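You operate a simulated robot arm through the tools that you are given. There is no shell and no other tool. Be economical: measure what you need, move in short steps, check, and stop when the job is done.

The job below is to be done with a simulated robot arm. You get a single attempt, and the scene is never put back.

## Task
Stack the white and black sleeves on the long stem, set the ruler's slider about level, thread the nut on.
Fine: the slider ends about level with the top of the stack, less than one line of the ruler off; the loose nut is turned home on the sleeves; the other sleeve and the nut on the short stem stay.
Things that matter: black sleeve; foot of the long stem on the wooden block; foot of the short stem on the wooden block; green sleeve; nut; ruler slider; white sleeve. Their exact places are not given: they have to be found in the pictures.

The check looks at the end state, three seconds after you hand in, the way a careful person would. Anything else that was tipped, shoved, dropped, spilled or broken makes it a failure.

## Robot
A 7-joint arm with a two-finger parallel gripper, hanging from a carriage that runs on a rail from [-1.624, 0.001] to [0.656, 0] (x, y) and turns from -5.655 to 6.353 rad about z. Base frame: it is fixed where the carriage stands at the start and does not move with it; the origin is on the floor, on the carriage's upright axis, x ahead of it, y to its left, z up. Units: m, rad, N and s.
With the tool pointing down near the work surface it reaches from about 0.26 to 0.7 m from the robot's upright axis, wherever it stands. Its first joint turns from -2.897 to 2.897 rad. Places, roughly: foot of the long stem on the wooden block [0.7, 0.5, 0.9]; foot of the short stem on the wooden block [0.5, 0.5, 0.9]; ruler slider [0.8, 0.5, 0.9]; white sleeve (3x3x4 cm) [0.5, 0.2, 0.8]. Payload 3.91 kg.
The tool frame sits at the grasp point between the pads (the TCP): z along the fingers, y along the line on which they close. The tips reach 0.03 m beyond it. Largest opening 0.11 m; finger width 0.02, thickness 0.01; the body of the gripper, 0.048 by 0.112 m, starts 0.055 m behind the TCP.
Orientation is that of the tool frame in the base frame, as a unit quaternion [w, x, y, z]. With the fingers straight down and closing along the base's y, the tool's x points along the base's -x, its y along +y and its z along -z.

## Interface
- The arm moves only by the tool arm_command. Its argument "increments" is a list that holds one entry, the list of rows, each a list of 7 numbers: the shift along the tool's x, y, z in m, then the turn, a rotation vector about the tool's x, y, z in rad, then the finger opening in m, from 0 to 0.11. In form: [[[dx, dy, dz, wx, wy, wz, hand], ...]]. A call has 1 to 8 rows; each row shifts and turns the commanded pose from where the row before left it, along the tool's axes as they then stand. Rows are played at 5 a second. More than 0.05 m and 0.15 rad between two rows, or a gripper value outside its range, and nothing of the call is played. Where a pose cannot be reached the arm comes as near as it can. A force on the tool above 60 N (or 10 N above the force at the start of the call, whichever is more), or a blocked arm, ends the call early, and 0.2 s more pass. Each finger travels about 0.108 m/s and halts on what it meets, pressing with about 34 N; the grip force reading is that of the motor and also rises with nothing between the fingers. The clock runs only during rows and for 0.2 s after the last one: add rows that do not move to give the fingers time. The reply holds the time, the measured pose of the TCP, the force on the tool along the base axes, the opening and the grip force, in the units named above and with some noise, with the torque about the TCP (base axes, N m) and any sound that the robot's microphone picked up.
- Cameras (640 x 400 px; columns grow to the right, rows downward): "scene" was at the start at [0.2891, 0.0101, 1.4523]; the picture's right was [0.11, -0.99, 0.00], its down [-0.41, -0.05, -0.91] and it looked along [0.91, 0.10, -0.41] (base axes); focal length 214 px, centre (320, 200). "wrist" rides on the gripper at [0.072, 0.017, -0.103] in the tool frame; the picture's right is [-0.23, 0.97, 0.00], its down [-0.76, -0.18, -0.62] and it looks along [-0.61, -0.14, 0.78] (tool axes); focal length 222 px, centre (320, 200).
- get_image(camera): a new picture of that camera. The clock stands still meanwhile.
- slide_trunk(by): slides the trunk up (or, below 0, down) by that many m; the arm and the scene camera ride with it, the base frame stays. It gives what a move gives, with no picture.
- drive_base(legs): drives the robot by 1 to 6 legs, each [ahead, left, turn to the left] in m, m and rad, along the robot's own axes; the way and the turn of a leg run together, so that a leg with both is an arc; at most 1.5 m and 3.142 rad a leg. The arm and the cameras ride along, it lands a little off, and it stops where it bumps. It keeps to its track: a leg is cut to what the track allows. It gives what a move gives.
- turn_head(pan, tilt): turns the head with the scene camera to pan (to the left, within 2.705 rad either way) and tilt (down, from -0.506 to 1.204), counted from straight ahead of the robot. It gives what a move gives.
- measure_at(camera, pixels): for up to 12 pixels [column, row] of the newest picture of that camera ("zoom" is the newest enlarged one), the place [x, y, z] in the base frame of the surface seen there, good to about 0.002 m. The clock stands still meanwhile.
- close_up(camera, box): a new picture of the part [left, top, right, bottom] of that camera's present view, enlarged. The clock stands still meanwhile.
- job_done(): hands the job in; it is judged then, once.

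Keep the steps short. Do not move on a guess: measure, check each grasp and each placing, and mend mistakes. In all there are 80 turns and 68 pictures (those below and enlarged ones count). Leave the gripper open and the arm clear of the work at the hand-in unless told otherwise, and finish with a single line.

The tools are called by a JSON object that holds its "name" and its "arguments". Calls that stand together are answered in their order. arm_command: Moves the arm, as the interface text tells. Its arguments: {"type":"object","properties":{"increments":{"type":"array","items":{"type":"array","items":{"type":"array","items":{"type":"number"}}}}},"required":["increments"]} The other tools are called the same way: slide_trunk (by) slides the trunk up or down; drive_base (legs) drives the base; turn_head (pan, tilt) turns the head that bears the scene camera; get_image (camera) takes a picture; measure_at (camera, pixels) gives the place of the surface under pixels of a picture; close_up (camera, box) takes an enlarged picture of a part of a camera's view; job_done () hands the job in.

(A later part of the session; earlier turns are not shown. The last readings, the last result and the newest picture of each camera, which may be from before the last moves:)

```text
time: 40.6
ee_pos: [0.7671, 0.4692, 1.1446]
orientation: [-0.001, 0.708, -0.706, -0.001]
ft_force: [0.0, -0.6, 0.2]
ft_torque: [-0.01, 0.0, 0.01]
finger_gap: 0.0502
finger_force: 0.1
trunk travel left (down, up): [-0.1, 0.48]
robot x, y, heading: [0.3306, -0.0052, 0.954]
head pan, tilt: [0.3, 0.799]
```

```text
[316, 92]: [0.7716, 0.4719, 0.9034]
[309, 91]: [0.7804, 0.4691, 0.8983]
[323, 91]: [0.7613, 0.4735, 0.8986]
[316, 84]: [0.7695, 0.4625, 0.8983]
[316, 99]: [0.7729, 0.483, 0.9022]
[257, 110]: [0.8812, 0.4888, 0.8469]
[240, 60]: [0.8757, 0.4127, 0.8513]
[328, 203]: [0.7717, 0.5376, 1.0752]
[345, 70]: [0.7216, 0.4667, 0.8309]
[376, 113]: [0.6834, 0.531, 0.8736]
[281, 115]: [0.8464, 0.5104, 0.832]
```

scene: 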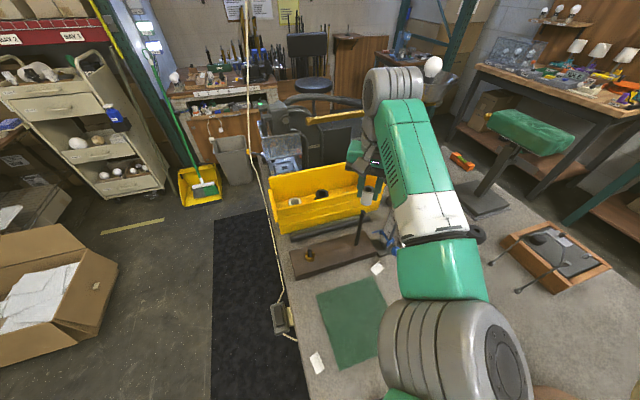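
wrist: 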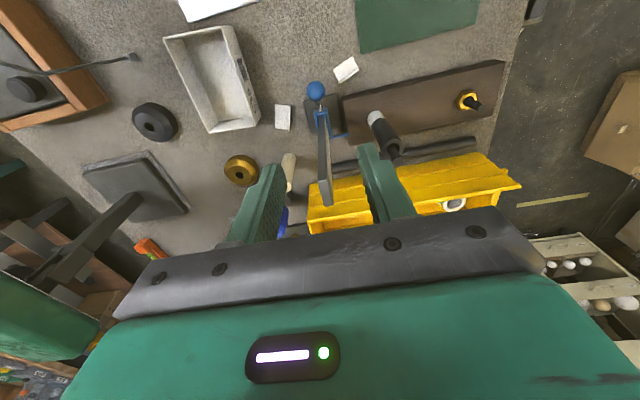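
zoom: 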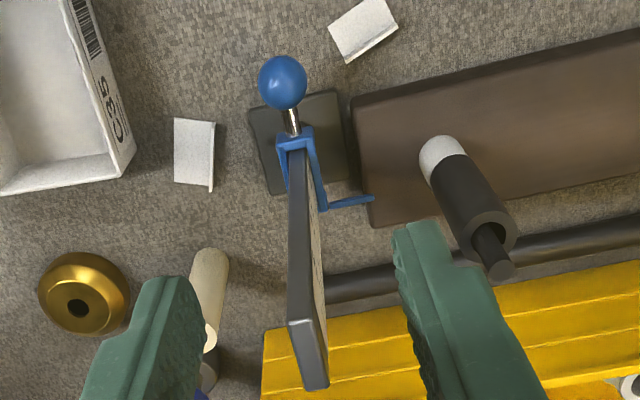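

Knob centre ≈ (0.771,0.472,0.895), ruler top 1.075 close by. I tilt the tool 0.35 rad so the hand leans away (−y) from the ruler, then go down to just above the knob.

{"name": "arm_command", "arguments": {"increments": [[[0, -0.004, 0, 0, -0.117, 0, 0.05], [0, 0, 0, 0, -0.117, 0, 0.05], [0, 0, 0, 0, -0.116, 0, 0.05], [0.0147, 0, 0.0403, 0, 0, 0, 0.05], [0.0147, 0, 0.0403, 0, 0, 0, 0.05], [0.0147, 0, 0.0403, 0, 0, 0, 0.05], [0.0147, 0, 0.0403, 0, 0, 0, 0.05], [0, 0, 0, 0, 0, 0, 0.05]]]}}

{"name": "close_up", "arguments": {"camera": "wrist", "box": [180, 60, 480, 250]}}

{"name": "measure_at", "arguments": {"camera": "zoom", "pixels": [[320, 100]]}}

```text
time: 42.4
ee_pos: [0.77, 0.468, 0.9716]
orientation: [0.124, -0.696, 0.697, 0.124]
ft_force: [-0.3, -0.7, 0.2]
ft_torque: [-0.02, -0.05, 0.02]
finger_gap: 0.0501
finger_force: 0.0
trunk travel left (down, up): [-0.1, 0.48]
robot x, y, heading: [0.3266, -0.0017, 0.952]
head pan, tilt: [0.3, 0.799]
```

```text
2.11 times, centred on (330, 155) of wrist
```

zoom: 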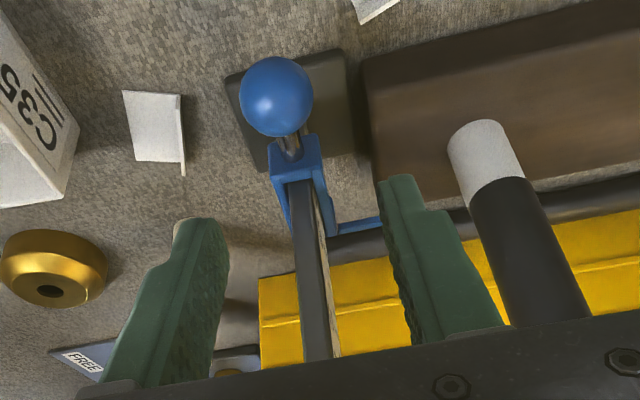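

```text
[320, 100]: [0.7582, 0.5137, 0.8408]
```

Measure the knob again from here.

{"name": "measure_at", "arguments": {"camera": "zoom", "pixels": [[245, 95], [308, 95], [276, 62], [276, 130], [276, 95], [276, 110]]}}

```text
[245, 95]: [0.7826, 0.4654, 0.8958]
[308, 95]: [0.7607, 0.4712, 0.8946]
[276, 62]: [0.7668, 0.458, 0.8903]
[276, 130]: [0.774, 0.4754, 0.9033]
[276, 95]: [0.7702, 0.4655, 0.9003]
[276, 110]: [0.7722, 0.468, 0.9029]
```

Knob centre ≈ (0.7715,0.470,0.893). Lower 0.079 and close on it.

{"name": "arm_command", "arguments": {"increments": [[[0.0135, -0.0015, 0.0372, 0, 0, 0, 0.05], [0.0125, 0, 0.037, 0, 0, 0, 0.05], [0, 0, 0, 0, 0, 0, 0.05], [0, 0, 0, 0, 0, 0, 0.03], [0, 0, 0, 0, 0, 0, 0.015], [0, 0, 0, 0, 0, 0, 0.015], [0, 0, 0, 0, 0, 0, 0.015]]]}}

{"name": "close_up", "arguments": {"camera": "wrist", "box": [180, 60, 480, 250]}}

```text
time: 44.0
ee_pos: [0.7711, 0.47, 0.8927]
orientation: [0.125, -0.696, 0.696, 0.124]
ft_force: [5.5, 1.1, -1.1]
ft_torque: [0.06, 0.01, -0.04]
finger_gap: 0.0269
finger_force: 45.2
trunk travel left (down, up): [-0.1, 0.48]
robot x, y, heading: [0.3282, -0.0006, 0.949]
head pan, tilt: [0.3, 0.799]
```

```text
2.11 times, centred on (330, 155) of wrist
```

zoom: 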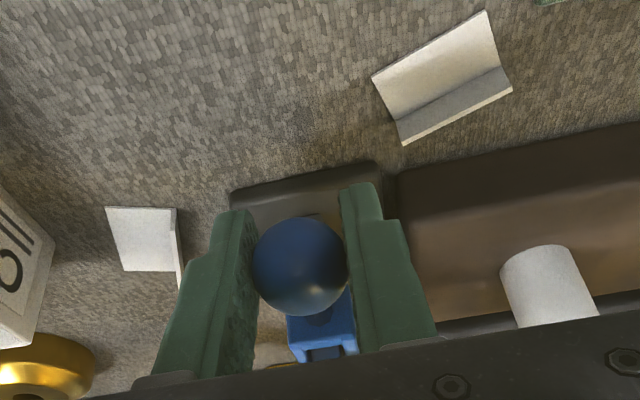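

Knob held. Lift 20 mm straight up and check the force.

{"name": "arm_command", "arguments": {"increments": [[[-0.0034, 0, -0.0094, 0, 0, 0, 0.015], [-0.0034, 0, -0.0094, 0, 0, 0, 0.015], [0, 0, 0, 0, 0, 0, 0.015]]]}}

```text
time: 44.8
ee_pos: [0.7726, 0.4693, 0.9144]
orientation: [0.126, -0.696, 0.697, 0.123]
ft_force: [6.0, -1.3, -1.3]
ft_torque: [0.01, -0.03, -0.09]
finger_gap: 0.0267
finger_force: 44.7
trunk travel left (down, up): [-0.1, 0.48]
robot x, y, heading: [0.3275, 0.0041, 0.956]
head pan, tilt: [0.3, 0.799]
```

It slides with almost no resistance. Lift 57 mm more, then look at pointer and stack.

{"name": "arm_command", "arguments": {"increments": [[[-0.0034, 0, -0.0094, 0, 0, 0, 0.015], [-0.0034, 0, -0.0094, 0, 0, 0, 0.015], [-0.0034, 0, -0.0094, 0, 0, 0, 0.015], [-0.0034, 0, -0.0094, 0, 0, 0, 0.015], [-0.0034, 0, -0.0094, 0, 0, 0, 0.015], [-0.0024, 0, -0.0065, 0, 0, 0, 0.015], [0, 0, 0, 0, 0, 0, 0.015]]]}}

{"name": "get_image", "arguments": {"camera": "wrist"}}

{"name": "get_image", "arguments": {"camera": "scene"}}

```text
time: 46.4
ee_pos: [0.7732, 0.4696, 0.9713]
orientation: [0.125, -0.696, 0.696, 0.123]
ft_force: [4.3, -4.6, 0.2]
ft_torque: [-0.25, 0.01, -0.01]
finger_gap: 0.0269
finger_force: 45.1
trunk travel left (down, up): [-0.1, 0.48]
robot x, y, heading: [0.3305, -0.0001, 0.95]
head pan, tilt: [0.3, 0.799]
```

```text
33 pictures are left
```

wrist: 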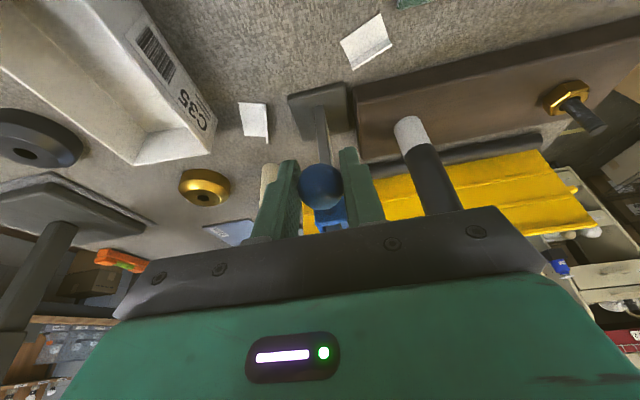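

```text
32 pictures are left
```

scene: 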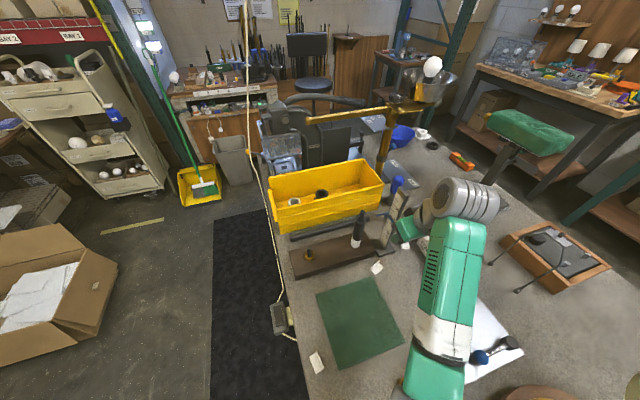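

Scene camera sees the stack (359,228) and ruler (400,215). Enlarge and measure.

{"name": "close_up", "arguments": {"camera": "scene", "box": [335, 175, 431, 255]}}

```text
5.00 times, centred on (383, 215) of scene
```

zoom: 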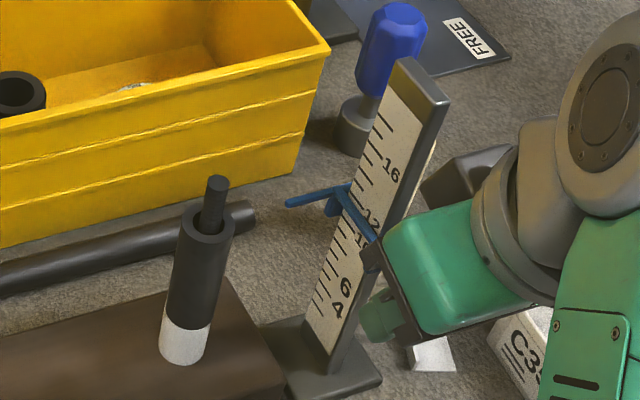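

Measure pointer tip, collar, and stack rim.

{"name": "measure_at", "arguments": {"camera": "zoom", "pixels": [[292, 202], [312, 197], [335, 191], [350, 210], [370, 238], [186, 222], [205, 238], [224, 232], [216, 180], [369, 180], [360, 197], [315, 310]]}}

```text
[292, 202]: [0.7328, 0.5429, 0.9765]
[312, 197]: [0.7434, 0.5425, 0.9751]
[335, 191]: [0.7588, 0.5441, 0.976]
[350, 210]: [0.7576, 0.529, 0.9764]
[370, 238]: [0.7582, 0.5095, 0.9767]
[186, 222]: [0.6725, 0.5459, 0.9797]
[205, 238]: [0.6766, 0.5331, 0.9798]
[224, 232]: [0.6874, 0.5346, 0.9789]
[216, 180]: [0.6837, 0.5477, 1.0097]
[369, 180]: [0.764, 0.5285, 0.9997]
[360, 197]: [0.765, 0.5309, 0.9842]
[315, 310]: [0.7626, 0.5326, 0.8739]
```

Slider 0.976, stack 0.9795. Raise 3.5 mm, then release.

{"name": "arm_command", "arguments": {"increments": [[[-0.0012, 0, -0.0033, 0, 0, 0, 0.015], [0, 0, 0, 0, 0, 0, 0.015], [0, 0, 0, 0, 0, 0, 0.03], [0, 0, 0, 0, 0, 0, 0.05], [0, 0, 0, 0, 0, 0, 0.05], [0, 0, 0, 0, 0, 0, 0.05]]]}}

{"name": "close_up", "arguments": {"camera": "scene", "box": [335, 175, 431, 255]}}

{"name": "measure_at", "arguments": {"camera": "zoom", "pixels": [[292, 200], [312, 195], [335, 188], [350, 207], [186, 222], [205, 238]]}}

```text
time: 47.8
ee_pos: [0.7716, 0.4716, 0.9732]
orientation: [0.123, -0.696, 0.696, 0.124]
ft_force: [0.4, 0.2, -0.1]
ft_torque: [0.01, -0.04, 0.02]
finger_gap: 0.0502
finger_force: 0.0
trunk travel left (down, up): [-0.1, 0.48]
robot x, y, heading: [0.3245, 0.0011, 0.952]
head pan, tilt: [0.3, 0.799]
```

```text
5.00 times, centred on (383, 215) of scene
```

zoom: 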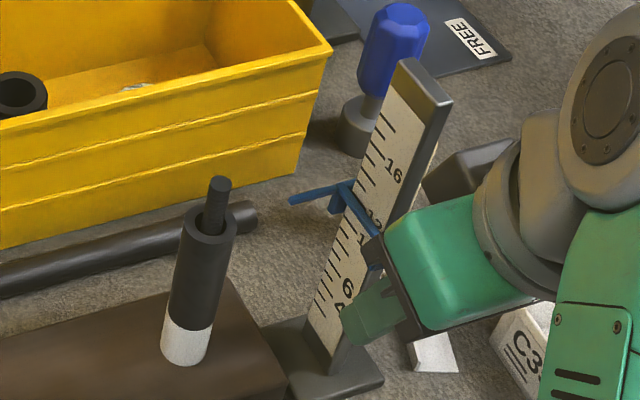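

```text
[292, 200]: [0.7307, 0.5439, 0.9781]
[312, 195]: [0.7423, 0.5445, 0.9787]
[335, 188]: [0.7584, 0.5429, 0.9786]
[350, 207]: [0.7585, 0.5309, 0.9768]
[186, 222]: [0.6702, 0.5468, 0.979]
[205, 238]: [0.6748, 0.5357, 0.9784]
```

Slider stays level at 0.978 vs 0.979. Now back off along the tool axis, untilt, and go above the nut.

{"name": "arm_command", "arguments": {"increments": [[[0, 0, -0.03, 0, 0, 0, 0.05], [0, 0, -0.045, 0, 0, 0, 0.05], [0, 0, -0.045, 0, 0, 0, 0.05], [0, 0, -0.03, 0, 0, 0, 0.05], [0, 0, 0, 0, 0.117, 0, 0.05], [0, 0, 0, 0, 0.117, 0, 0.05], [0, 0, 0, 0, 0.116, 0, 0.05], [0, 0, 0, 0, 0, 0, 0.05]]]}}

{"name": "arm_command", "arguments": {"increments": [[[0.04, 0.025, 0, 0, 0, 0, 0.05], [0.04, 0.025, 0, 0, 0, 0, 0.05], [0.04, 0.025, 0, 0, 0, 0, 0.05], [0.04, 0.025, 0, 0, 0, 0, 0.05], [0.036, 0.025, 0, 0, 0, 0, 0.05], [0, 0, 0.045, 0, 0, 0, 0.05], [0, 0, 0.045, 0, 0, 0, 0.05], [0, 0, 0, 0, 0, 0, 0.05]]]}}

{"name": "get_image", "arguments": {"camera": "wrist"}}

```text
time: 49.6
ee_pos: [0.7708, 0.4185, 1.1153]
orientation: [-0.001, 0.708, -0.707, 0.0]
ft_force: [0.5, -0.4, -0.2]
ft_torque: [-0.01, 0.03, 0.01]
finger_gap: 0.0502
finger_force: 0.1
trunk travel left (down, up): [-0.1, 0.48]
robot x, y, heading: [0.3285, -0.0001, 0.951]
head pan, tilt: [0.3, 0.799]
```

```text
time: 51.4
ee_pos: [0.6471, 0.2234, 1.0232]
orientation: [0.001, -0.707, 0.707, 0.0]
ft_force: [0.2, -0.4, 0.4]
ft_torque: [-0.03, -0.02, -0.02]
finger_gap: 0.05
finger_force: 0.1
trunk travel left (down, up): [-0.1, 0.48]
robot x, y, heading: [0.3255, -0.0014, 0.955]
head pan, tilt: [0.3, 0.799]
```

```text
29 pictures are left
```

wrist: 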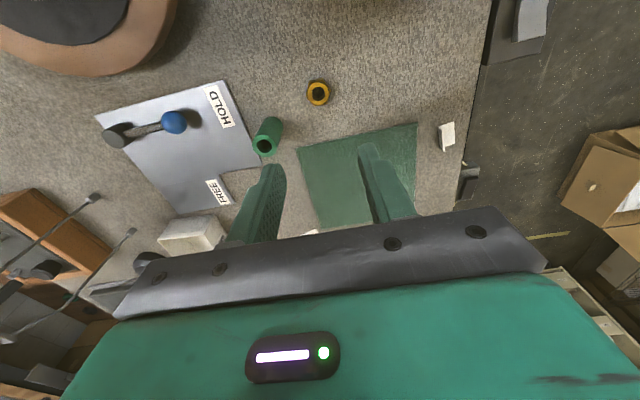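

Nut at (318,92). Enlarge to see the flats.

{"name": "close_up", "arguments": {"camera": "wrist", "box": [286, 72, 350, 112]}}

```text
10.00 times, centred on (318, 92) of wrist
```

zoom: 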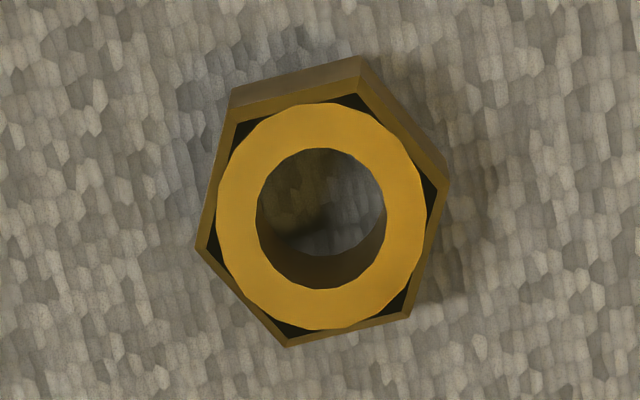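

Measure the six corners and centre.

{"name": "measure_at", "arguments": {"camera": "zoom", "pixels": [[240, 122], [356, 98], [432, 190], [404, 308], [288, 335], [212, 244], [222, 210], [420, 210], [320, 110], [320, 322]]}}

```text
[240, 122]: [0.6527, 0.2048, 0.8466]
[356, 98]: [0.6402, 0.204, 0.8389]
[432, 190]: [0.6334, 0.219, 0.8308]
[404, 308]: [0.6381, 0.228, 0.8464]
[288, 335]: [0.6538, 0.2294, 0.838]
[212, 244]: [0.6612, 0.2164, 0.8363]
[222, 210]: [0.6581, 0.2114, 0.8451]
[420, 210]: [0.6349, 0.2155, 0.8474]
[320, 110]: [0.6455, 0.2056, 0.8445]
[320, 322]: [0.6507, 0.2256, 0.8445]
```

Flats' normals lie at 30°/90°/150°; centre (0.6466,0.2169). I shift 6.5 mm, yaw 30° counter-clockwise so the pads meet flats, and descend to TCP ~0.90.

{"name": "arm_command", "arguments": {"increments": [[[0.0065, 0.0005, 0.02, 0, 0, 0, 0.045], [0, 0, 0, 0, 0, -0.131, 0.045], [0, 0, 0, 0, 0, -0.131, 0.045], [0, 0, 0, 0, 0, -0.131, 0.045], [0, 0, 0, 0, 0, -0.131, 0.045], [0, 0, 0.045, 0, 0, 0, 0.045], [0, 0, 0.045, 0, 0, 0, 0.045], [0, 0, 0, 0, 0, 0, 0.045]]]}}

{"name": "close_up", "arguments": {"camera": "wrist", "box": [220, 80, 420, 230]}}

{"name": "measure_at", "arguments": {"camera": "zoom", "pixels": [[320, 60]]}}

```text
time: 53.2
ee_pos: [0.6457, 0.2169, 0.9129]
orientation: [-0.001, 0.867, -0.499, -0.001]
ft_force: [0.2, 0.7, 1.1]
ft_torque: [0.01, 0.02, 0.0]
finger_gap: 0.0451
finger_force: 0.1
trunk travel left (down, up): [-0.1, 0.48]
robot x, y, heading: [0.3305, 0.0005, 0.948]
head pan, tilt: [0.3, 0.799]
```

```text
2.67 times, centred on (320, 155) of wrist
```

zoom: 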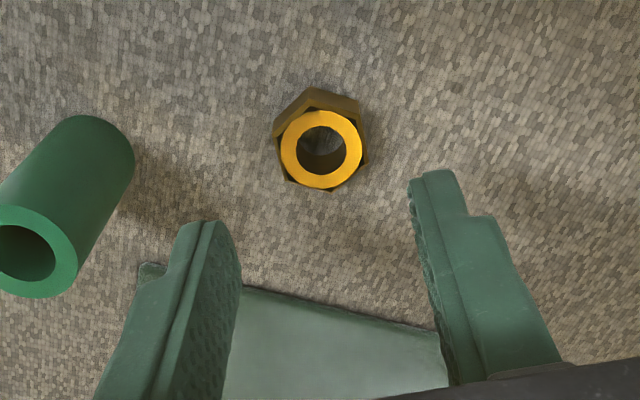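

```text
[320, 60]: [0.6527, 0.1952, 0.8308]
```

Nut centred, flats facing the pads. Lower 0.045 and close.

{"name": "arm_command", "arguments": {"increments": [[[0, 0, 0.025, 0, 0, 0, 0.045], [0, 0, 0.019, 0, 0, 0, 0.045], [0, 0, 0, 0, 0, 0, 0.045], [0, 0, 0, 0, 0, 0, 0.03], [0, 0, 0, 0, 0, 0, 0.01], [0, 0, 0, 0, 0, 0, 0.01], [0, 0, 0, 0, 0, 0, 0.01]]]}}

{"name": "close_up", "arguments": {"camera": "wrist", "box": [260, 110, 380, 200]}}

```text
time: 54.8
ee_pos: [0.6684, 0.2067, 0.8753]
orientation: [-0.003, 0.866, -0.5, 0.012]
ft_force: [1.7, 2.9, 8.9]
ft_torque: [0.12, 0.05, -0.02]
finger_gap: 0.0086
finger_force: 0.0
trunk travel left (down, up): [-0.1, 0.48]
robot x, y, heading: [0.3283, -0.0014, 0.948]
head pan, tilt: [0.3, 0.799]
```

```text
4.44 times, centred on (320, 155) of wrist
```

zoom: 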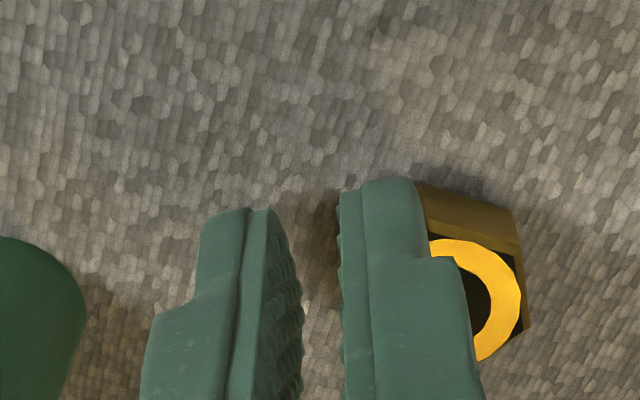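

The arm slid off sideways (pose limit at low height); the nut stayed outside the right finger. I raise, then lower the trunk 0.08 m to gain reach, and look again.

{"name": "arm_command", "arguments": {"increments": [[[0, 0, -0.045, 0, 0, 0, 0.01], [0, 0, -0.045, 0, 0, 0, 0.01], [0, 0, -0.045, 0, 0, 0, 0.045], [0, 0, -0.03, 0, 0, 0, 0.045], [0, 0, 0, 0, 0, 0, 0.045]]]}}

{"name": "slide_trunk", "arguments": {"by": -0.09}}

{"name": "close_up", "arguments": {"camera": "wrist", "box": [220, 60, 420, 210]}}

```text
time: 56.0
ee_pos: [0.6461, 0.2154, 1.0357]
orientation: [-0.002, 0.866, -0.5, -0.001]
ft_force: [-0.1, 0.5, -0.2]
ft_torque: [0.01, 0.0, 0.0]
finger_gap: 0.0449
finger_force: 0.0
trunk travel left (down, up): [-0.1, 0.48]
robot x, y, heading: [0.3271, -0.0029, 0.95]
head pan, tilt: [0.3, 0.799]
```

```text
time: 57.2
ee_pos: [0.6465, 0.2159, 0.9469]
orientation: [-0.001, 0.866, -0.501, 0.0]
ft_force: [0.0, -0.2, -0.7]
ft_torque: [0.0, 0.01, -0.01]
finger_gap: 0.045
finger_force: 0.0
trunk travel left (down, up): [-0.01, 0.57]
robot x, y, heading: [0.328, 0.0035, 0.951]
head pan, tilt: [0.3, 0.799]
```

```text
2.67 times, centred on (320, 135) of wrist
```

zoom: 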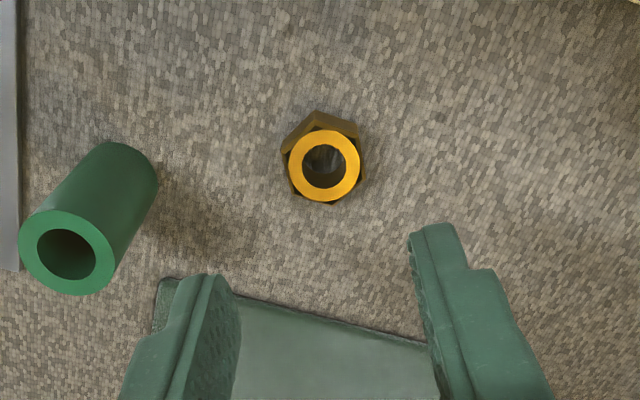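

Nut looks unmoved. Measure centre and green too.

{"name": "measure_at", "arguments": {"camera": "zoom", "pixels": [[291, 165], [358, 165], [323, 134], [323, 198], [285, 155], [365, 155], [66, 216], [66, 288], [25, 252], [110, 252]]}}

{"name": "close_up", "arguments": {"camera": "wrist", "box": [291, 92, 347, 142]}}

```text
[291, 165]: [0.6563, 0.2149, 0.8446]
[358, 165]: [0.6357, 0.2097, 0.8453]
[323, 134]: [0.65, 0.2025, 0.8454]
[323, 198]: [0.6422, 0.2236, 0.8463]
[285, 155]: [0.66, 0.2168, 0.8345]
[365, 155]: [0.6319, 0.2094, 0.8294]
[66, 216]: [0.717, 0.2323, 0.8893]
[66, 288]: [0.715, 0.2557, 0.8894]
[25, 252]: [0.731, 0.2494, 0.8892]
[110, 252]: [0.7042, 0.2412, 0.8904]
```

```text
8.00 times, centred on (319, 117) of wrist
```

zoom: 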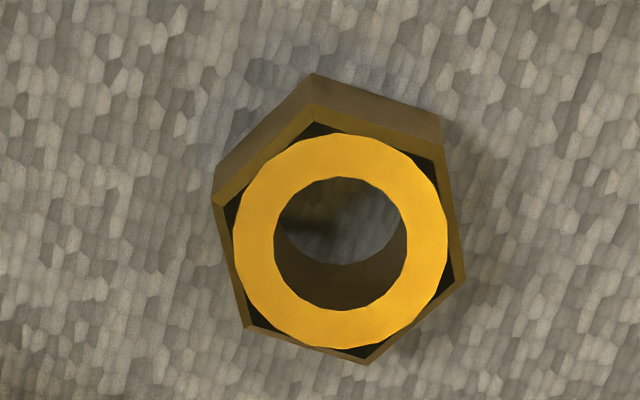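

Nut now at (0.646,0.2127); green unaffected. Correct and lower with fingers open, check pose.

{"name": "arm_command", "arguments": {"increments": [[[0.0025, 0.002, 0.03, 0, 0, 0, 0.045], [0, 0, 0.03, 0, 0, 0, 0.045], [0, 0, 0.018, 0, 0, 0, 0.045], [0, 0, 0, 0, 0, 0, 0.045], [0, 0, 0, 0, 0, 0, 0.045]]]}}

{"name": "close_up", "arguments": {"camera": "wrist", "box": [240, 100, 400, 220]}}

```text
time: 58.5
ee_pos: [0.6579, 0.2209, 0.8745]
orientation: [-0.009, 0.868, -0.496, 0.006]
ft_force: [-1.0, -7.6, 37.6]
ft_torque: [-0.77, 0.83, 0.22]
finger_gap: 0.047
finger_force: 2.6
trunk travel left (down, up): [-0.01, 0.57]
robot x, y, heading: [0.3303, 0.0001, 0.958]
head pan, tilt: [0.3, 0.799]
stopped in row 5: the force on the tool passed its limit at 63 N (the readings are from after the stop); the commanded pose is now the measured one
```

```text
3.33 times, centred on (320, 160) of wrist
```

zoom: 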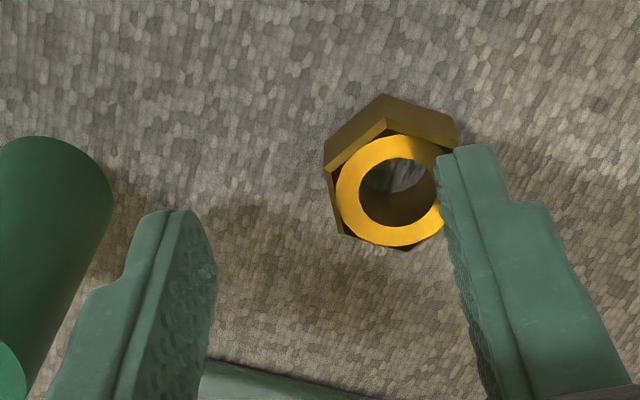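

The right finger pressed the nut top: the arm is pushed radially outward at this near radius (0.38 m). I raise, drive the carriage 0.2 m back on the rail so the nut is at ~0.57 m, and set the trunk back up.

{"name": "arm_command", "arguments": {"increments": [[[0, 0, -0.02, 0, 0, 0, 0.047], [0, 0, -0.04, 0, 0, 0, 0.05], [0, 0, -0.04, 0, 0, 0, 0.05], [0, 0, 0, 0, 0, 0, 0.05]]]}}

{"name": "slide_trunk", "arguments": {"by": 0.09}}

{"name": "drive_base", "arguments": {"legs": [[-0.116, 0.163, 0]]}}

```text
time: 59.5
ee_pos: [0.6464, 0.2118, 0.9691]
orientation: [-0.003, 0.867, -0.499, 0.001]
ft_force: [0.0, 0.4, -0.7]
ft_torque: [0.02, -0.03, -0.01]
finger_gap: 0.0501
finger_force: 0.0
trunk travel left (down, up): [-0.01, 0.57]
robot x, y, heading: [0.3281, 0.0, 0.952]
head pan, tilt: [0.3, 0.799]
```

```text
time: 60.7
ee_pos: [0.6465, 0.2107, 1.0584]
orientation: [-0.002, 0.867, -0.498, 0.001]
ft_force: [0.1, 1.0, 0.4]
ft_torque: [0.01, 0.0, 0.02]
finger_gap: 0.05
finger_force: 0.1
trunk travel left (down, up): [-0.1, 0.48]
robot x, y, heading: [0.3271, -0.0003, 0.951]
head pan, tilt: [0.3, 0.799]
```

```text
time: 62.3
ee_pos: [0.4464, 0.2114, 1.0604]
orientation: [-0.001, 0.867, -0.498, 0.001]
ft_force: [0.0, 0.5, 0.1]
ft_torque: [-0.01, -0.02, -0.01]
finger_gap: 0.05
finger_force: 0.1
trunk travel left (down, up): [-0.1, 0.48]
robot x, y, heading: [0.1262, -0.0015, 0.951]
head pan, tilt: [0.3, 0.799]
```

Now move +0.2 m in base x to over the nut and lower to ~0.95, look.

{"name": "arm_command", "arguments": {"increments": [[[0.02, -0.0347, 0, 0, 0, 0, 0.045], [0.02, -0.0347, 0, 0, 0, 0, 0.045], [0.02, -0.0347, 0, 0, 0, 0, 0.045], [0.02, -0.0347, 0, 0, 0, 0, 0.045], [0.02, -0.0345, 0, 0, 0, 0, 0.045], [0, 0, 0.045, 0, 0, 0, 0.045], [0, 0, 0.045, 0, 0, 0, 0.045], [0, 0, 0, 0, 0, 0, 0.045]]]}}

{"name": "close_up", "arguments": {"camera": "wrist", "box": [220, 60, 420, 210]}}

```text
time: 64.1
ee_pos: [0.647, 0.2121, 0.9701]
orientation: [-0.003, 0.867, -0.498, 0.002]
ft_force: [-0.2, 0.3, -0.2]
ft_torque: [0.0, 0.0, 0.02]
finger_gap: 0.045
finger_force: 0.0
trunk travel left (down, up): [-0.1, 0.48]
robot x, y, heading: [0.1244, 0.0005, 0.952]
head pan, tilt: [0.3, 0.799]
```

```text
2.67 times, centred on (320, 135) of wrist
```

zoom: 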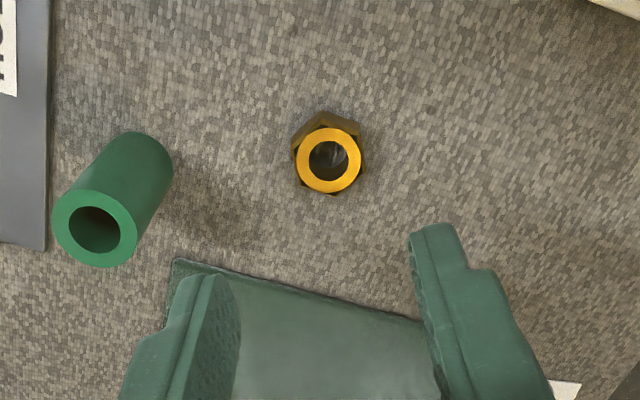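

{"name": "measure_at", "arguments": {"camera": "zoom", "pixels": [[299, 160], [358, 160], [328, 132], [328, 188], [303, 140], [352, 180], [352, 140], [303, 180]]}}

```text
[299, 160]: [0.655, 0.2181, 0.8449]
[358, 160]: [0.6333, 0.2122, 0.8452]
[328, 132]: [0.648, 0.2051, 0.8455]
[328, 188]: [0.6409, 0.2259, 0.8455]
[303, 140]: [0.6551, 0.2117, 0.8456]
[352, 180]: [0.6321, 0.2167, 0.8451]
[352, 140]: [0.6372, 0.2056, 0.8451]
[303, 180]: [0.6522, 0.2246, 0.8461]
```

Nut centre (0.644,0.215). Shift accordingly and lower to TCP 0.888, checking for drift.

{"name": "arm_command", "arguments": {"increments": [[[-0.0039, 0.001, 0.04, 0, 0, 0, 0.045], [0, 0, 0.04, 0, 0, 0, 0.045], [0, 0, 0, 0, 0, 0, 0.045], [0, 0, 0, 0, 0, 0, 0.045]]]}}

{"name": "close_up", "arguments": {"camera": "wrist", "box": [240, 100, 400, 220]}}

```text
time: 65.1
ee_pos: [0.6449, 0.2162, 0.8901]
orientation: [-0.002, 0.867, -0.499, 0.001]
ft_force: [-0.4, 0.3, -0.2]
ft_torque: [0.02, -0.01, 0.02]
finger_gap: 0.0449
finger_force: 0.1
trunk travel left (down, up): [-0.1, 0.48]
robot x, y, heading: [0.1269, -0.001, 0.952]
head pan, tilt: [0.3, 0.799]
```

```text
3.33 times, centred on (320, 160) of wrist
```

zoom: 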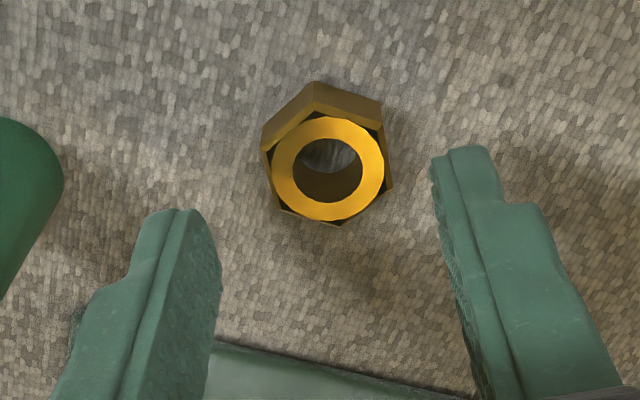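

No drift now. Lower 22 mm and close.

{"name": "arm_command", "arguments": {"increments": [[[0, 0, 0.012, 0, 0, 0, 0.045], [0, 0, 0.01, 0, 0, 0, 0.045], [0, 0, 0, 0, 0, 0, 0.045], [0, 0, 0, 0, 0, 0, 0.03], [0, 0, 0, 0, 0, 0, 0.01], [0, 0, 0, 0, 0, 0, 0.01], [0, 0, 0, 0, 0, 0, 0.01]]]}}

{"name": "close_up", "arguments": {"camera": "wrist", "box": [260, 110, 380, 200]}}

```text
time: 66.7
ee_pos: [0.6449, 0.216, 0.8694]
orientation: [-0.003, 0.867, -0.499, 0.001]
ft_force: [-1.0, 0.3, -0.8]
ft_torque: [0.0, 0.0, 0.02]
finger_gap: 0.026
finger_force: 33.9
trunk travel left (down, up): [-0.1, 0.48]
robot x, y, heading: [0.1279, 0.0003, 0.95]
head pan, tilt: [0.3, 0.799]
```

```text
4.44 times, centred on (320, 155) of wrist
```

zoom: 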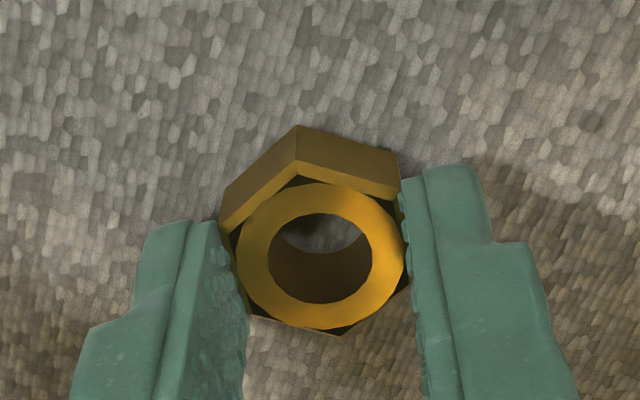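

Nut gripped on its flats (gap 0.026, 34 N). Lift 0.24, retract to x≈0.445, then drive the carriage forward 0.2 m.

{"name": "arm_command", "arguments": {"increments": [[[0, 0, -0.015, 0, 0, 0, 0.01], [0, 0, -0.045, 0, 0, 0, 0.01], [0, 0, -0.045, 0, 0, 0, 0.01], [0, 0, -0.045, 0, 0, 0, 0.01], [0, 0, -0.045, 0, 0, 0, 0.01], [0, 0, -0.045, 0, 0, 0, 0.01], [0, 0, 0, 0, 0, 0, 0.01]]]}}

{"name": "arm_command", "arguments": {"increments": [[[-0.0354, 0.018, 0, 0, 0, 0, 0.01], [-0.0354, 0.018, 0, 0, 0, 0, 0.01], [-0.0354, 0.018, 0, 0, 0, 0, 0.01], [-0.0354, 0.018, 0, 0, 0, 0, 0.01], [-0.0354, 0.018, 0, 0, 0, 0, 0.01], [-0.0354, 0.018, 0, 0, 0, 0, 0.01], [0, 0, 0, 0, 0, 0, 0.01]]]}}

{"name": "drive_base", "arguments": {"legs": [[0.116, -0.163, 0]]}}

{"name": "get_image", "arguments": {"camera": "wrist"}}

```text
time: 68.3
ee_pos: [0.6454, 0.2137, 1.1089]
orientation: [-0.002, 0.867, -0.499, 0.001]
ft_force: [-0.5, -0.3, -0.3]
ft_torque: [0.0, -0.04, 0.0]
finger_gap: 0.0258
finger_force: 34.2
trunk travel left (down, up): [-0.1, 0.48]
robot x, y, heading: [0.1301, 0.0009, 0.951]
head pan, tilt: [0.3, 0.799]
```

```text
time: 69.9
ee_pos: [0.4435, 0.3438, 1.1069]
orientation: [-0.002, 0.867, -0.499, 0.001]
ft_force: [0.4, 0.8, 0.4]
ft_torque: [-0.01, 0.02, 0.0]
finger_gap: 0.0262
finger_force: 33.9
trunk travel left (down, up): [-0.1, 0.48]
robot x, y, heading: [0.1286, -0.001, 0.952]
head pan, tilt: [0.3, 0.799]
```

```text
time: 71.5
ee_pos: [0.6452, 0.3442, 1.1085]
orientation: [-0.002, 0.866, -0.499, 0.001]
ft_force: [0.0, 0.3, -0.1]
ft_torque: [-0.02, 0.02, 0.03]
finger_gap: 0.0257
finger_force: 33.8
trunk travel left (down, up): [-0.1, 0.48]
robot x, y, heading: [0.3294, -0.0008, 0.953]
head pan, tilt: [0.3, 0.799]
```

```text
19 pictures are left
```

wrist: 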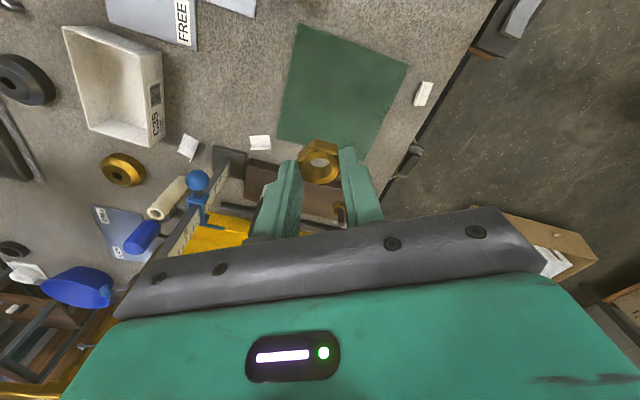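

Nut held. Travel above the stem, then pre-turn 60° counter-clockwise (room for tightening) and look.

{"name": "arm_command", "arguments": {"increments": [[[-0.0305, -0.0267, 0, 0, 0, 0, 0.01], [-0.0305, -0.0267, 0, 0, 0, 0, 0.01], [-0.0305, -0.0267, 0, 0, 0, 0, 0.01], [-0.0305, -0.0267, 0, 0, 0, 0, 0.01], [-0.0307, -0.0267, 0, 0, 0, 0, 0.01], [0, 0, 0, 0, 0, 0, 0.01]]]}}

{"name": "arm_command", "arguments": {"increments": [[[0, 0, 0, 0, 0, -0.1496, 0.01], [0, 0, 0, 0, 0, -0.1496, 0.01], [0, 0, 0, 0, 0, -0.1496, 0.01], [0, 0, 0, 0, 0, -0.1496, 0.01], [0, 0, 0, 0, 0, -0.1496, 0.01], [0, 0, 0, 0, 0, -0.1496, 0.01], [0, 0, 0, 0, 0, -0.1496, 0.01], [0, 0, 0, 0, 0, 0, 0.01]]]}}

{"name": "close_up", "arguments": {"camera": "wrist", "box": [240, 90, 400, 220]}}

```text
time: 72.9
ee_pos: [0.6817, 0.5429, 1.1068]
orientation: [-0.003, 0.866, -0.5, 0.0]
ft_force: [-0.2, 0.2, 0.7]
ft_torque: [0.01, -0.06, -0.01]
finger_gap: 0.0259
finger_force: 34.4
trunk travel left (down, up): [-0.1, 0.48]
robot x, y, heading: [0.3296, -0.0012, 0.954]
head pan, tilt: [0.3, 0.799]
```

```text
time: 74.7
ee_pos: [0.6831, 0.5429, 1.1078]
orientation: [-0.002, 1.0, 0.002, 0.002]
ft_force: [-0.4, -0.3, -1.5]
ft_torque: [0.02, -0.02, 0.02]
finger_gap: 0.0261
finger_force: 33.6
trunk travel left (down, up): [-0.1, 0.48]
robot x, y, heading: [0.3314, 0.001, 0.95]
head pan, tilt: [0.3, 0.799]
```

```text
3.08 times, centred on (320, 155) of wrist
```

zoom: 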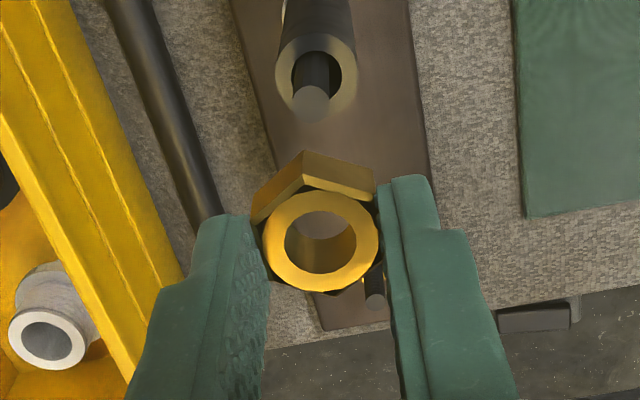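

Yaw reached (tool x = base +x). Measure the nut ring and the stem tip.

{"name": "measure_at", "arguments": {"camera": "zoom", "pixels": [[267, 238], [374, 238], [320, 196], [320, 284], [283, 206], [358, 272], [358, 206], [283, 272], [295, 103], [327, 103], [311, 92], [311, 116]]}}

```text
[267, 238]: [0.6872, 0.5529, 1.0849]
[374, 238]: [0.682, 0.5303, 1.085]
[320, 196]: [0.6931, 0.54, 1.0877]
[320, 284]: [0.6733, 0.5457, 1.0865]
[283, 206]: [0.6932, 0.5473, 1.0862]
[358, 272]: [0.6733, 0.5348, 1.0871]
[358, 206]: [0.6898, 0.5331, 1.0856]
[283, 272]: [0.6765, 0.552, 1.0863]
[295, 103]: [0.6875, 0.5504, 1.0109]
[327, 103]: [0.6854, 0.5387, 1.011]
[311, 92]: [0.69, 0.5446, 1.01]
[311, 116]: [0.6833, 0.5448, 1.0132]
```

Nut (0.6835,0.542) vs stem (0.6866,0.5446) in the same view: shift +2.8 mm x, +2.7 mm y, lower 0.055, re-check.

{"name": "arm_command", "arguments": {"increments": [[[0.0028, -0.0027, 0.01, 0, 0, 0, 0.01], [0, 0, 0.02, 0, 0, 0, 0.01], [0, 0, 0.02, 0, 0, 0, 0.01], [0, 0, 0.005, 0, 0, 0, 0.01], [0, 0, 0, 0, 0, 0, 0.01]]]}}

{"name": "close_up", "arguments": {"camera": "wrist", "box": [260, 100, 380, 200]}}

```text
time: 75.9
ee_pos: [0.6872, 0.5446, 1.0536]
orientation: [-0.003, 1.0, 0.001, 0.002]
ft_force: [0.8, -0.3, -0.2]
ft_torque: [0.02, -0.01, 0.0]
finger_gap: 0.0258
finger_force: 34.1
trunk travel left (down, up): [-0.1, 0.48]
robot x, y, heading: [0.3304, -0.0005, 0.954]
head pan, tilt: [0.3, 0.799]
```

```text
4.00 times, centred on (320, 150) of wrist
```

zoom: 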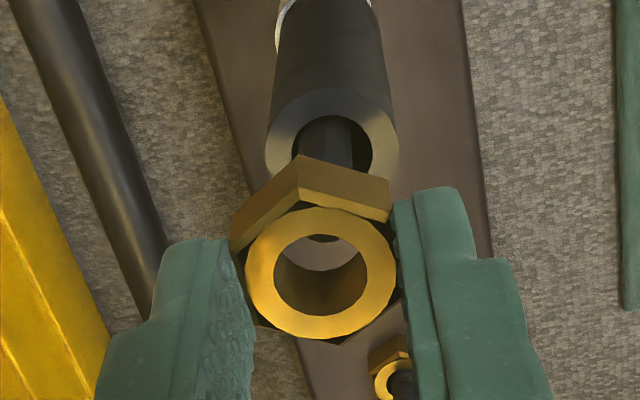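

Stem tip is visible through the bore. Measure its front edge and nut ring for the x-alignment.

{"name": "measure_at", "arguments": {"camera": "zoom", "pixels": [[322, 239], [310, 238], [335, 238], [320, 215], [320, 330], [252, 273], [388, 273], [305, 150], [347, 150], [325, 140]]}}

```text
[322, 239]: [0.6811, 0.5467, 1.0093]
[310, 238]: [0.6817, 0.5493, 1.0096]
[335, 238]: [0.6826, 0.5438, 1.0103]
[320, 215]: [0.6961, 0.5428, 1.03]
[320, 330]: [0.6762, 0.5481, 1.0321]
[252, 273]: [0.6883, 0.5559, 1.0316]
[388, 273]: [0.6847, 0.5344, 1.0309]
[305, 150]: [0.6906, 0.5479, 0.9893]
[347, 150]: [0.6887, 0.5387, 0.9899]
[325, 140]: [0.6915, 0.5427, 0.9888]
```

Stem centre (0.6862,0.5435), nut (0.6863,0.5453): shift 1.4 mm in −y and lower 9 mm, reading force.

{"name": "arm_command", "arguments": {"increments": [[[0, 0.0014, 0.003, 0, 0, 0, 0.01], [0, 0, 0.003, 0, 0, 0, 0.01], [0, 0, 0.003, 0, 0, 0, 0.01], [0, 0, 0, 0, 0, 0, 0.01]]]}}

```text
time: 76.9
ee_pos: [0.6856, 0.5438, 1.0428]
orientation: [-0.002, 1.0, 0.0, 0.002]
ft_force: [0.4, -1.4, 0.0]
ft_torque: [-0.01, 0.03, 0.01]
finger_gap: 0.0264
finger_force: 33.6
trunk travel left (down, up): [-0.1, 0.48]
robot x, y, heading: [0.3331, -0.0005, 0.951]
head pan, tilt: [0.3, 0.799]
```

Nut bottom ≈ 1.010, no force yet. Lower 3 mm more.

{"name": "arm_command", "arguments": {"increments": [[[0, 0, 0.0015, 0, 0, 0, 0.01], [0, 0, 0.0015, 0, 0, 0, 0.01], [0, 0, 0, 0, 0, 0, 0.01]]]}}

```text
time: 77.7
ee_pos: [0.6863, 0.5441, 1.0407]
orientation: [-0.002, 1.0, 0.0, 0.001]
ft_force: [-0.2, 0.0, -0.4]
ft_torque: [0.0, -0.01, -0.01]
finger_gap: 0.026
finger_force: 33.7
trunk travel left (down, up): [-0.1, 0.48]
robot x, y, heading: [0.33, 0.0021, 0.949]
head pan, tilt: [0.3, 0.799]
```

No force. Lower another 3 mm.

{"name": "arm_command", "arguments": {"increments": [[[0, 0, 0.0015, 0, 0, 0, 0.01], [0, 0, 0.0015, 0, 0, 0, 0.01], [0, 0, 0, 0, 0, 0, 0.01]]]}}

{"name": "close_up", "arguments": {"camera": "wrist", "box": [260, 100, 380, 200]}}

```text
time: 78.5
ee_pos: [0.6862, 0.5439, 1.0386]
orientation: [-0.002, 1.0, 0.0, 0.002]
ft_force: [0.1, -0.1, -0.2]
ft_torque: [-0.03, -0.03, 0.0]
finger_gap: 0.0262
finger_force: 34.1
trunk travel left (down, up): [-0.1, 0.48]
robot x, y, heading: [0.3306, -0.0005, 0.948]
head pan, tilt: [0.3, 0.799]
```

```text
4.00 times, centred on (320, 150) of wrist
```

zoom: 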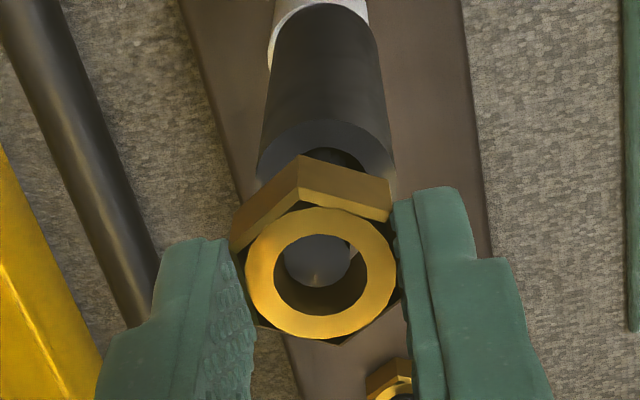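

Tip has entered the bore. Lower 4 mm more, watch force.

{"name": "arm_command", "arguments": {"increments": [[[0, 0, 0.002, 0, 0, 0, 0.01], [0, 0, 0.002, 0, 0, 0, 0.01], [0, 0, 0, 0, 0, 0, 0.01]]]}}

```text
time: 79.3
ee_pos: [0.6877, 0.545, 1.0355]
orientation: [-0.002, 1.0, 0.001, 0.003]
ft_force: [0.0, 0.3, 0.2]
ft_torque: [0.01, 0.03, 0.02]
finger_gap: 0.0261
finger_force: 34.1
trunk travel left (down, up): [-0.1, 0.48]
robot x, y, heading: [0.3308, -0.0019, 0.95]
head pan, tilt: [0.3, 0.799]
```

Still nothing. 5 mm more, with a picture.

{"name": "arm_command", "arguments": {"increments": [[[0, 0, 0.0025, 0, 0, 0, 0.01], [0, 0, 0.0025, 0, 0, 0, 0.01], [0, 0, 0, 0, 0, 0, 0.01]]]}}

{"name": "close_up", "arguments": {"camera": "wrist", "box": [260, 100, 380, 200]}}

{"name": "measure_at", "arguments": {"camera": "zoom", "pixels": [[320, 215], [320, 330], [252, 273], [388, 273], [318, 280], [318, 262]]}}

```text
time: 80.1
ee_pos: [0.6869, 0.5442, 1.0284]
orientation: [-0.001, 1.0, 0.001, 0.001]
ft_force: [-0.3, -0.2, 0.3]
ft_torque: [-0.04, 0.02, 0.0]
finger_gap: 0.0258
finger_force: 33.6
trunk travel left (down, up): [-0.1, 0.48]
robot x, y, heading: [0.3291, 0.0012, 0.954]
head pan, tilt: [0.3, 0.799]
```

```text
4.00 times, centred on (320, 150) of wrist
```

zoom: 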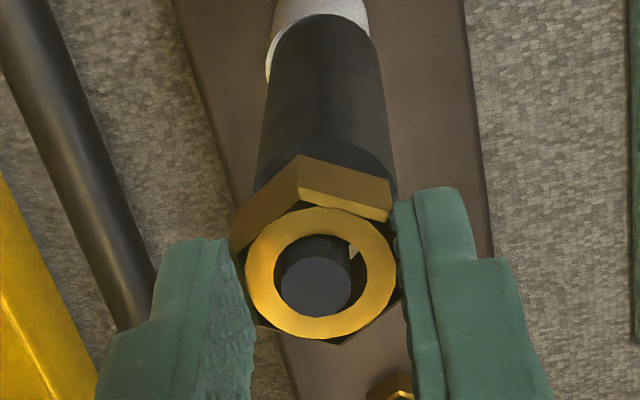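

```text
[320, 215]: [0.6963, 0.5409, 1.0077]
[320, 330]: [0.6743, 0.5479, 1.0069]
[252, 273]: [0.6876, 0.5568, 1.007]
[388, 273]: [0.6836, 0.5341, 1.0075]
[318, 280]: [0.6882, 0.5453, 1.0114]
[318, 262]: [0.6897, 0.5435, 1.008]
```

The nut slides over the stem; the tip (1.011) is above its top (1.007). Lower ~13 mm more toward the sleeves while turning clockwise.

{"name": "arm_command", "arguments": {"increments": [[[0, 0, 0.002, 0, 0, 0.12, 0.01], [0, 0, 0.002, 0, 0, 0.12, 0.01], [0, 0, 0.002, 0, 0, 0.12, 0.01], [0, 0, 0.002, 0, 0, 0.12, 0.01], [0, 0, 0.002, 0, 0, 0.12, 0.01], [0, 0, 0.002, 0, 0, 0.12, 0.01], [0, 0, 0, 0, 0, 0, 0.01]]]}}

```text
time: 81.7
ee_pos: [0.6867, 0.5443, 1.0179]
orientation: [-0.003, 0.936, -0.352, 0.001]
ft_force: [-6.7, -9.3, 26.9]
ft_torque: [-0.37, 0.27, -0.01]
finger_gap: 0.0261
finger_force: 34.7
trunk travel left (down, up): [-0.1, 0.48]
robot x, y, heading: [0.3326, -0.0017, 0.952]
head pan, tilt: [0.3, 0.799]
```

Force 27 N up with 6 mm expected to go. Look.

{"name": "close_up", "arguments": {"camera": "wrist", "box": [260, 80, 380, 200]}}

{"name": "measure_at", "arguments": {"camera": "zoom", "pixels": [[320, 60]]}}

```text
3.33 times, centred on (320, 140) of wrist
```

zoom: 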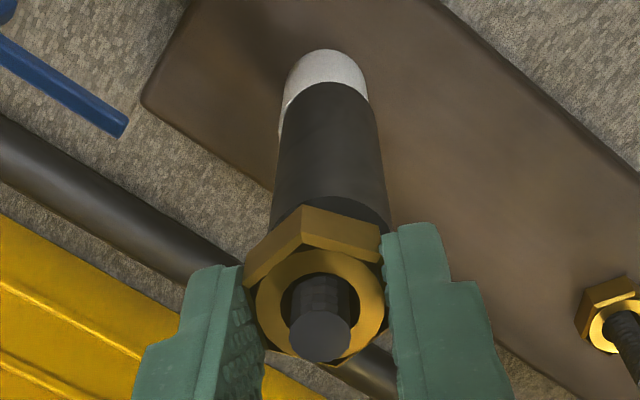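

```text
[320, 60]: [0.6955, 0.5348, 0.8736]
```

Measure the nut's top ring, its lower edge and the sleeve near it.

{"name": "measure_at", "arguments": {"camera": "zoom", "pixels": [[270, 300], [372, 300], [320, 262], [318, 335], [310, 212], [370, 232], [270, 215], [383, 222], [330, 195], [320, 355]]}}

```text
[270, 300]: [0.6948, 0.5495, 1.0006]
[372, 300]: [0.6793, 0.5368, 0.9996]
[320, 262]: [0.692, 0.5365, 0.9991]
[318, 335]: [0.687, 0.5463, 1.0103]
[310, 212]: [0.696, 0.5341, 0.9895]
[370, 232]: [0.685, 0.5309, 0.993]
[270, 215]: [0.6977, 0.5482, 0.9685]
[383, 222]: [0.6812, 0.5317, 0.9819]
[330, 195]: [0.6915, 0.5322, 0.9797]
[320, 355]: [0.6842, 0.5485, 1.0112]
```

The nut stopped ~9 mm above the sleeves (thread engaging, or jam). Keep height and turn clockwise 1.05 rad to see whether it pulls down.

{"name": "arm_command", "arguments": {"increments": [[[0, 0, 0, 0, 0, 0.15, 0.01], [0, 0, 0, 0, 0, 0.15, 0.01], [0, 0, 0, 0, 0, 0.15, 0.01], [0, 0, 0, 0, 0, 0.15, 0.01], [0, 0, 0, 0, 0, 0.15, 0.01], [0, 0, 0, 0, 0, 0.15, 0.01], [0, 0, 0, 0, 0, 0.15, 0.01], [0, 0, 0, 0, 0, 0, 0.01]]]}}

```text
time: 83.5
ee_pos: [0.6864, 0.5447, 1.0168]
orientation: [0.002, -0.633, 0.774, 0.0]
ft_force: [0.9, 7.4, -8.3]
ft_torque: [-0.49, 0.19, 0.02]
finger_gap: 0.0261
finger_force: 33.8
trunk travel left (down, up): [-0.1, 0.48]
robot x, y, heading: [0.3338, 0.0017, 0.952]
head pan, tilt: [0.3, 0.799]
```

Force went from +27 to −8 N: the thread is engaged and pulls down. Continue turning with a slight descent (~0.2 mm per row).

{"name": "arm_command", "arguments": {"increments": [[[0, 0, 0.0004, 0, 0, 0.15, 0.01], [0, 0, 0.0002, 0, 0, 0.15, 0.01], [0, 0, 0.0002, 0, 0, 0.15, 0.01], [0, 0, 0.0002, 0, 0, 0.15, 0.01], [0, 0, 0.0002, 0, 0, 0.15, 0.01], [0, 0, 0.0002, 0, 0, 0.15, 0.01], [0, 0, 0.0002, 0, 0, 0.15, 0.01], [0, 0, 0, 0, 0, 0, 0.01]]]}}

{"name": "close_up", "arguments": {"camera": "wrist", "box": [260, 80, 380, 200]}}

{"name": "measure_at", "arguments": {"camera": "zoom", "pixels": [[270, 300], [372, 300], [320, 262], [310, 212], [370, 232], [330, 190]]}}

```text
time: 85.3
ee_pos: [0.6863, 0.5454, 1.0152]
orientation: [0.003, -0.161, 0.987, 0.0]
ft_force: [3.2, 12.9, -23.1]
ft_torque: [0.21, -0.11, 0.01]
finger_gap: 0.0256
finger_force: 34.0
trunk travel left (down, up): [-0.1, 0.48]
robot x, y, heading: [0.3294, -0.0042, 0.954]
head pan, tilt: [0.3, 0.799]
```

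```text
3.33 times, centred on (320, 140) of wrist
```

zoom: 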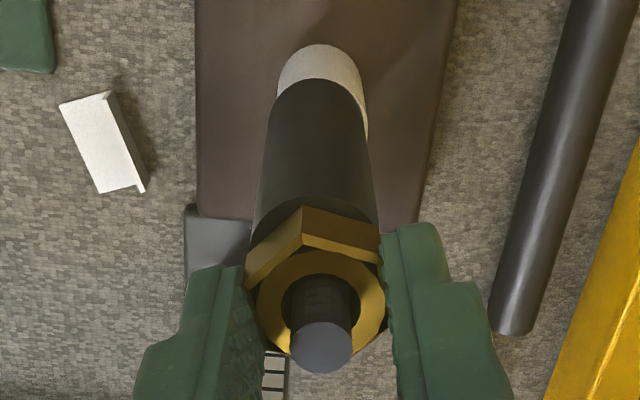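

```text
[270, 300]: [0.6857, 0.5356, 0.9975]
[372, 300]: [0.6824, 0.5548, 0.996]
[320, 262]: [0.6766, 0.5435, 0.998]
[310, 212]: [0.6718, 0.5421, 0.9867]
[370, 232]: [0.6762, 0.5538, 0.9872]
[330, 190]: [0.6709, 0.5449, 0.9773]
```

Nut dropped 2.5 mm over 2.1 rad (~1.2 mm/rad). ~6 mm left. Continue turning 1.2 rad with 2 mm descent.

{"name": "arm_command", "arguments": {"increments": [[[0, 0, 0.0006, 0, 0, 0.15, 0.01], [0, 0, 0.0004, 0, 0, 0.15, 0.01], [0, 0, 0.0003, 0, 0, 0.15, 0.01], [0, 0, 0.0002, 0, 0, 0.15, 0.01], [0, 0, 0.0002, 0, 0, 0.15, 0.01], [0, 0, 0.0002, 0, 0, 0.15, 0.01], [0, 0, 0.0002, 0, 0, 0.15, 0.01], [0, 0, 0.0002, 0, 0, 0.15, 0.01]]]}}

```text
time: 87.1
ee_pos: [0.6859, 0.5443, 1.015]
orientation: [0.002, 0.425, 0.905, 0.003]
ft_force: [-1.3, -3.1, 10.0]
ft_torque: [-0.29, 0.17, 0.36]
finger_gap: 0.0296
finger_force: 33.9
trunk travel left (down, up): [-0.1, 0.48]
robot x, y, heading: [0.3326, 0.0004, 0.949]
head pan, tilt: [0.3, 0.799]
```

Gap rose to 0.0296: the nut slipped in the pads. Look.

{"name": "close_up", "arguments": {"camera": "wrist", "box": [260, 80, 380, 200]}}

{"name": "measure_at", "arguments": {"camera": "zoom", "pixels": [[270, 300], [372, 300], [320, 262], [310, 212], [370, 232], [330, 185]]}}

```text
3.33 times, centred on (320, 140) of wrist
```

zoom: 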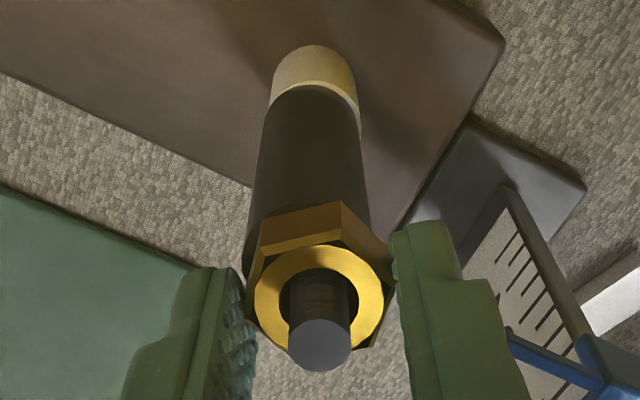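

```text
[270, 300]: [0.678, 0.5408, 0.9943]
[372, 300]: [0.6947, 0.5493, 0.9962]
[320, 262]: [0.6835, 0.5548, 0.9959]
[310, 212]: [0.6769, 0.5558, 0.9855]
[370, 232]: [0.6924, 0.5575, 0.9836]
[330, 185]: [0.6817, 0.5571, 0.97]
```

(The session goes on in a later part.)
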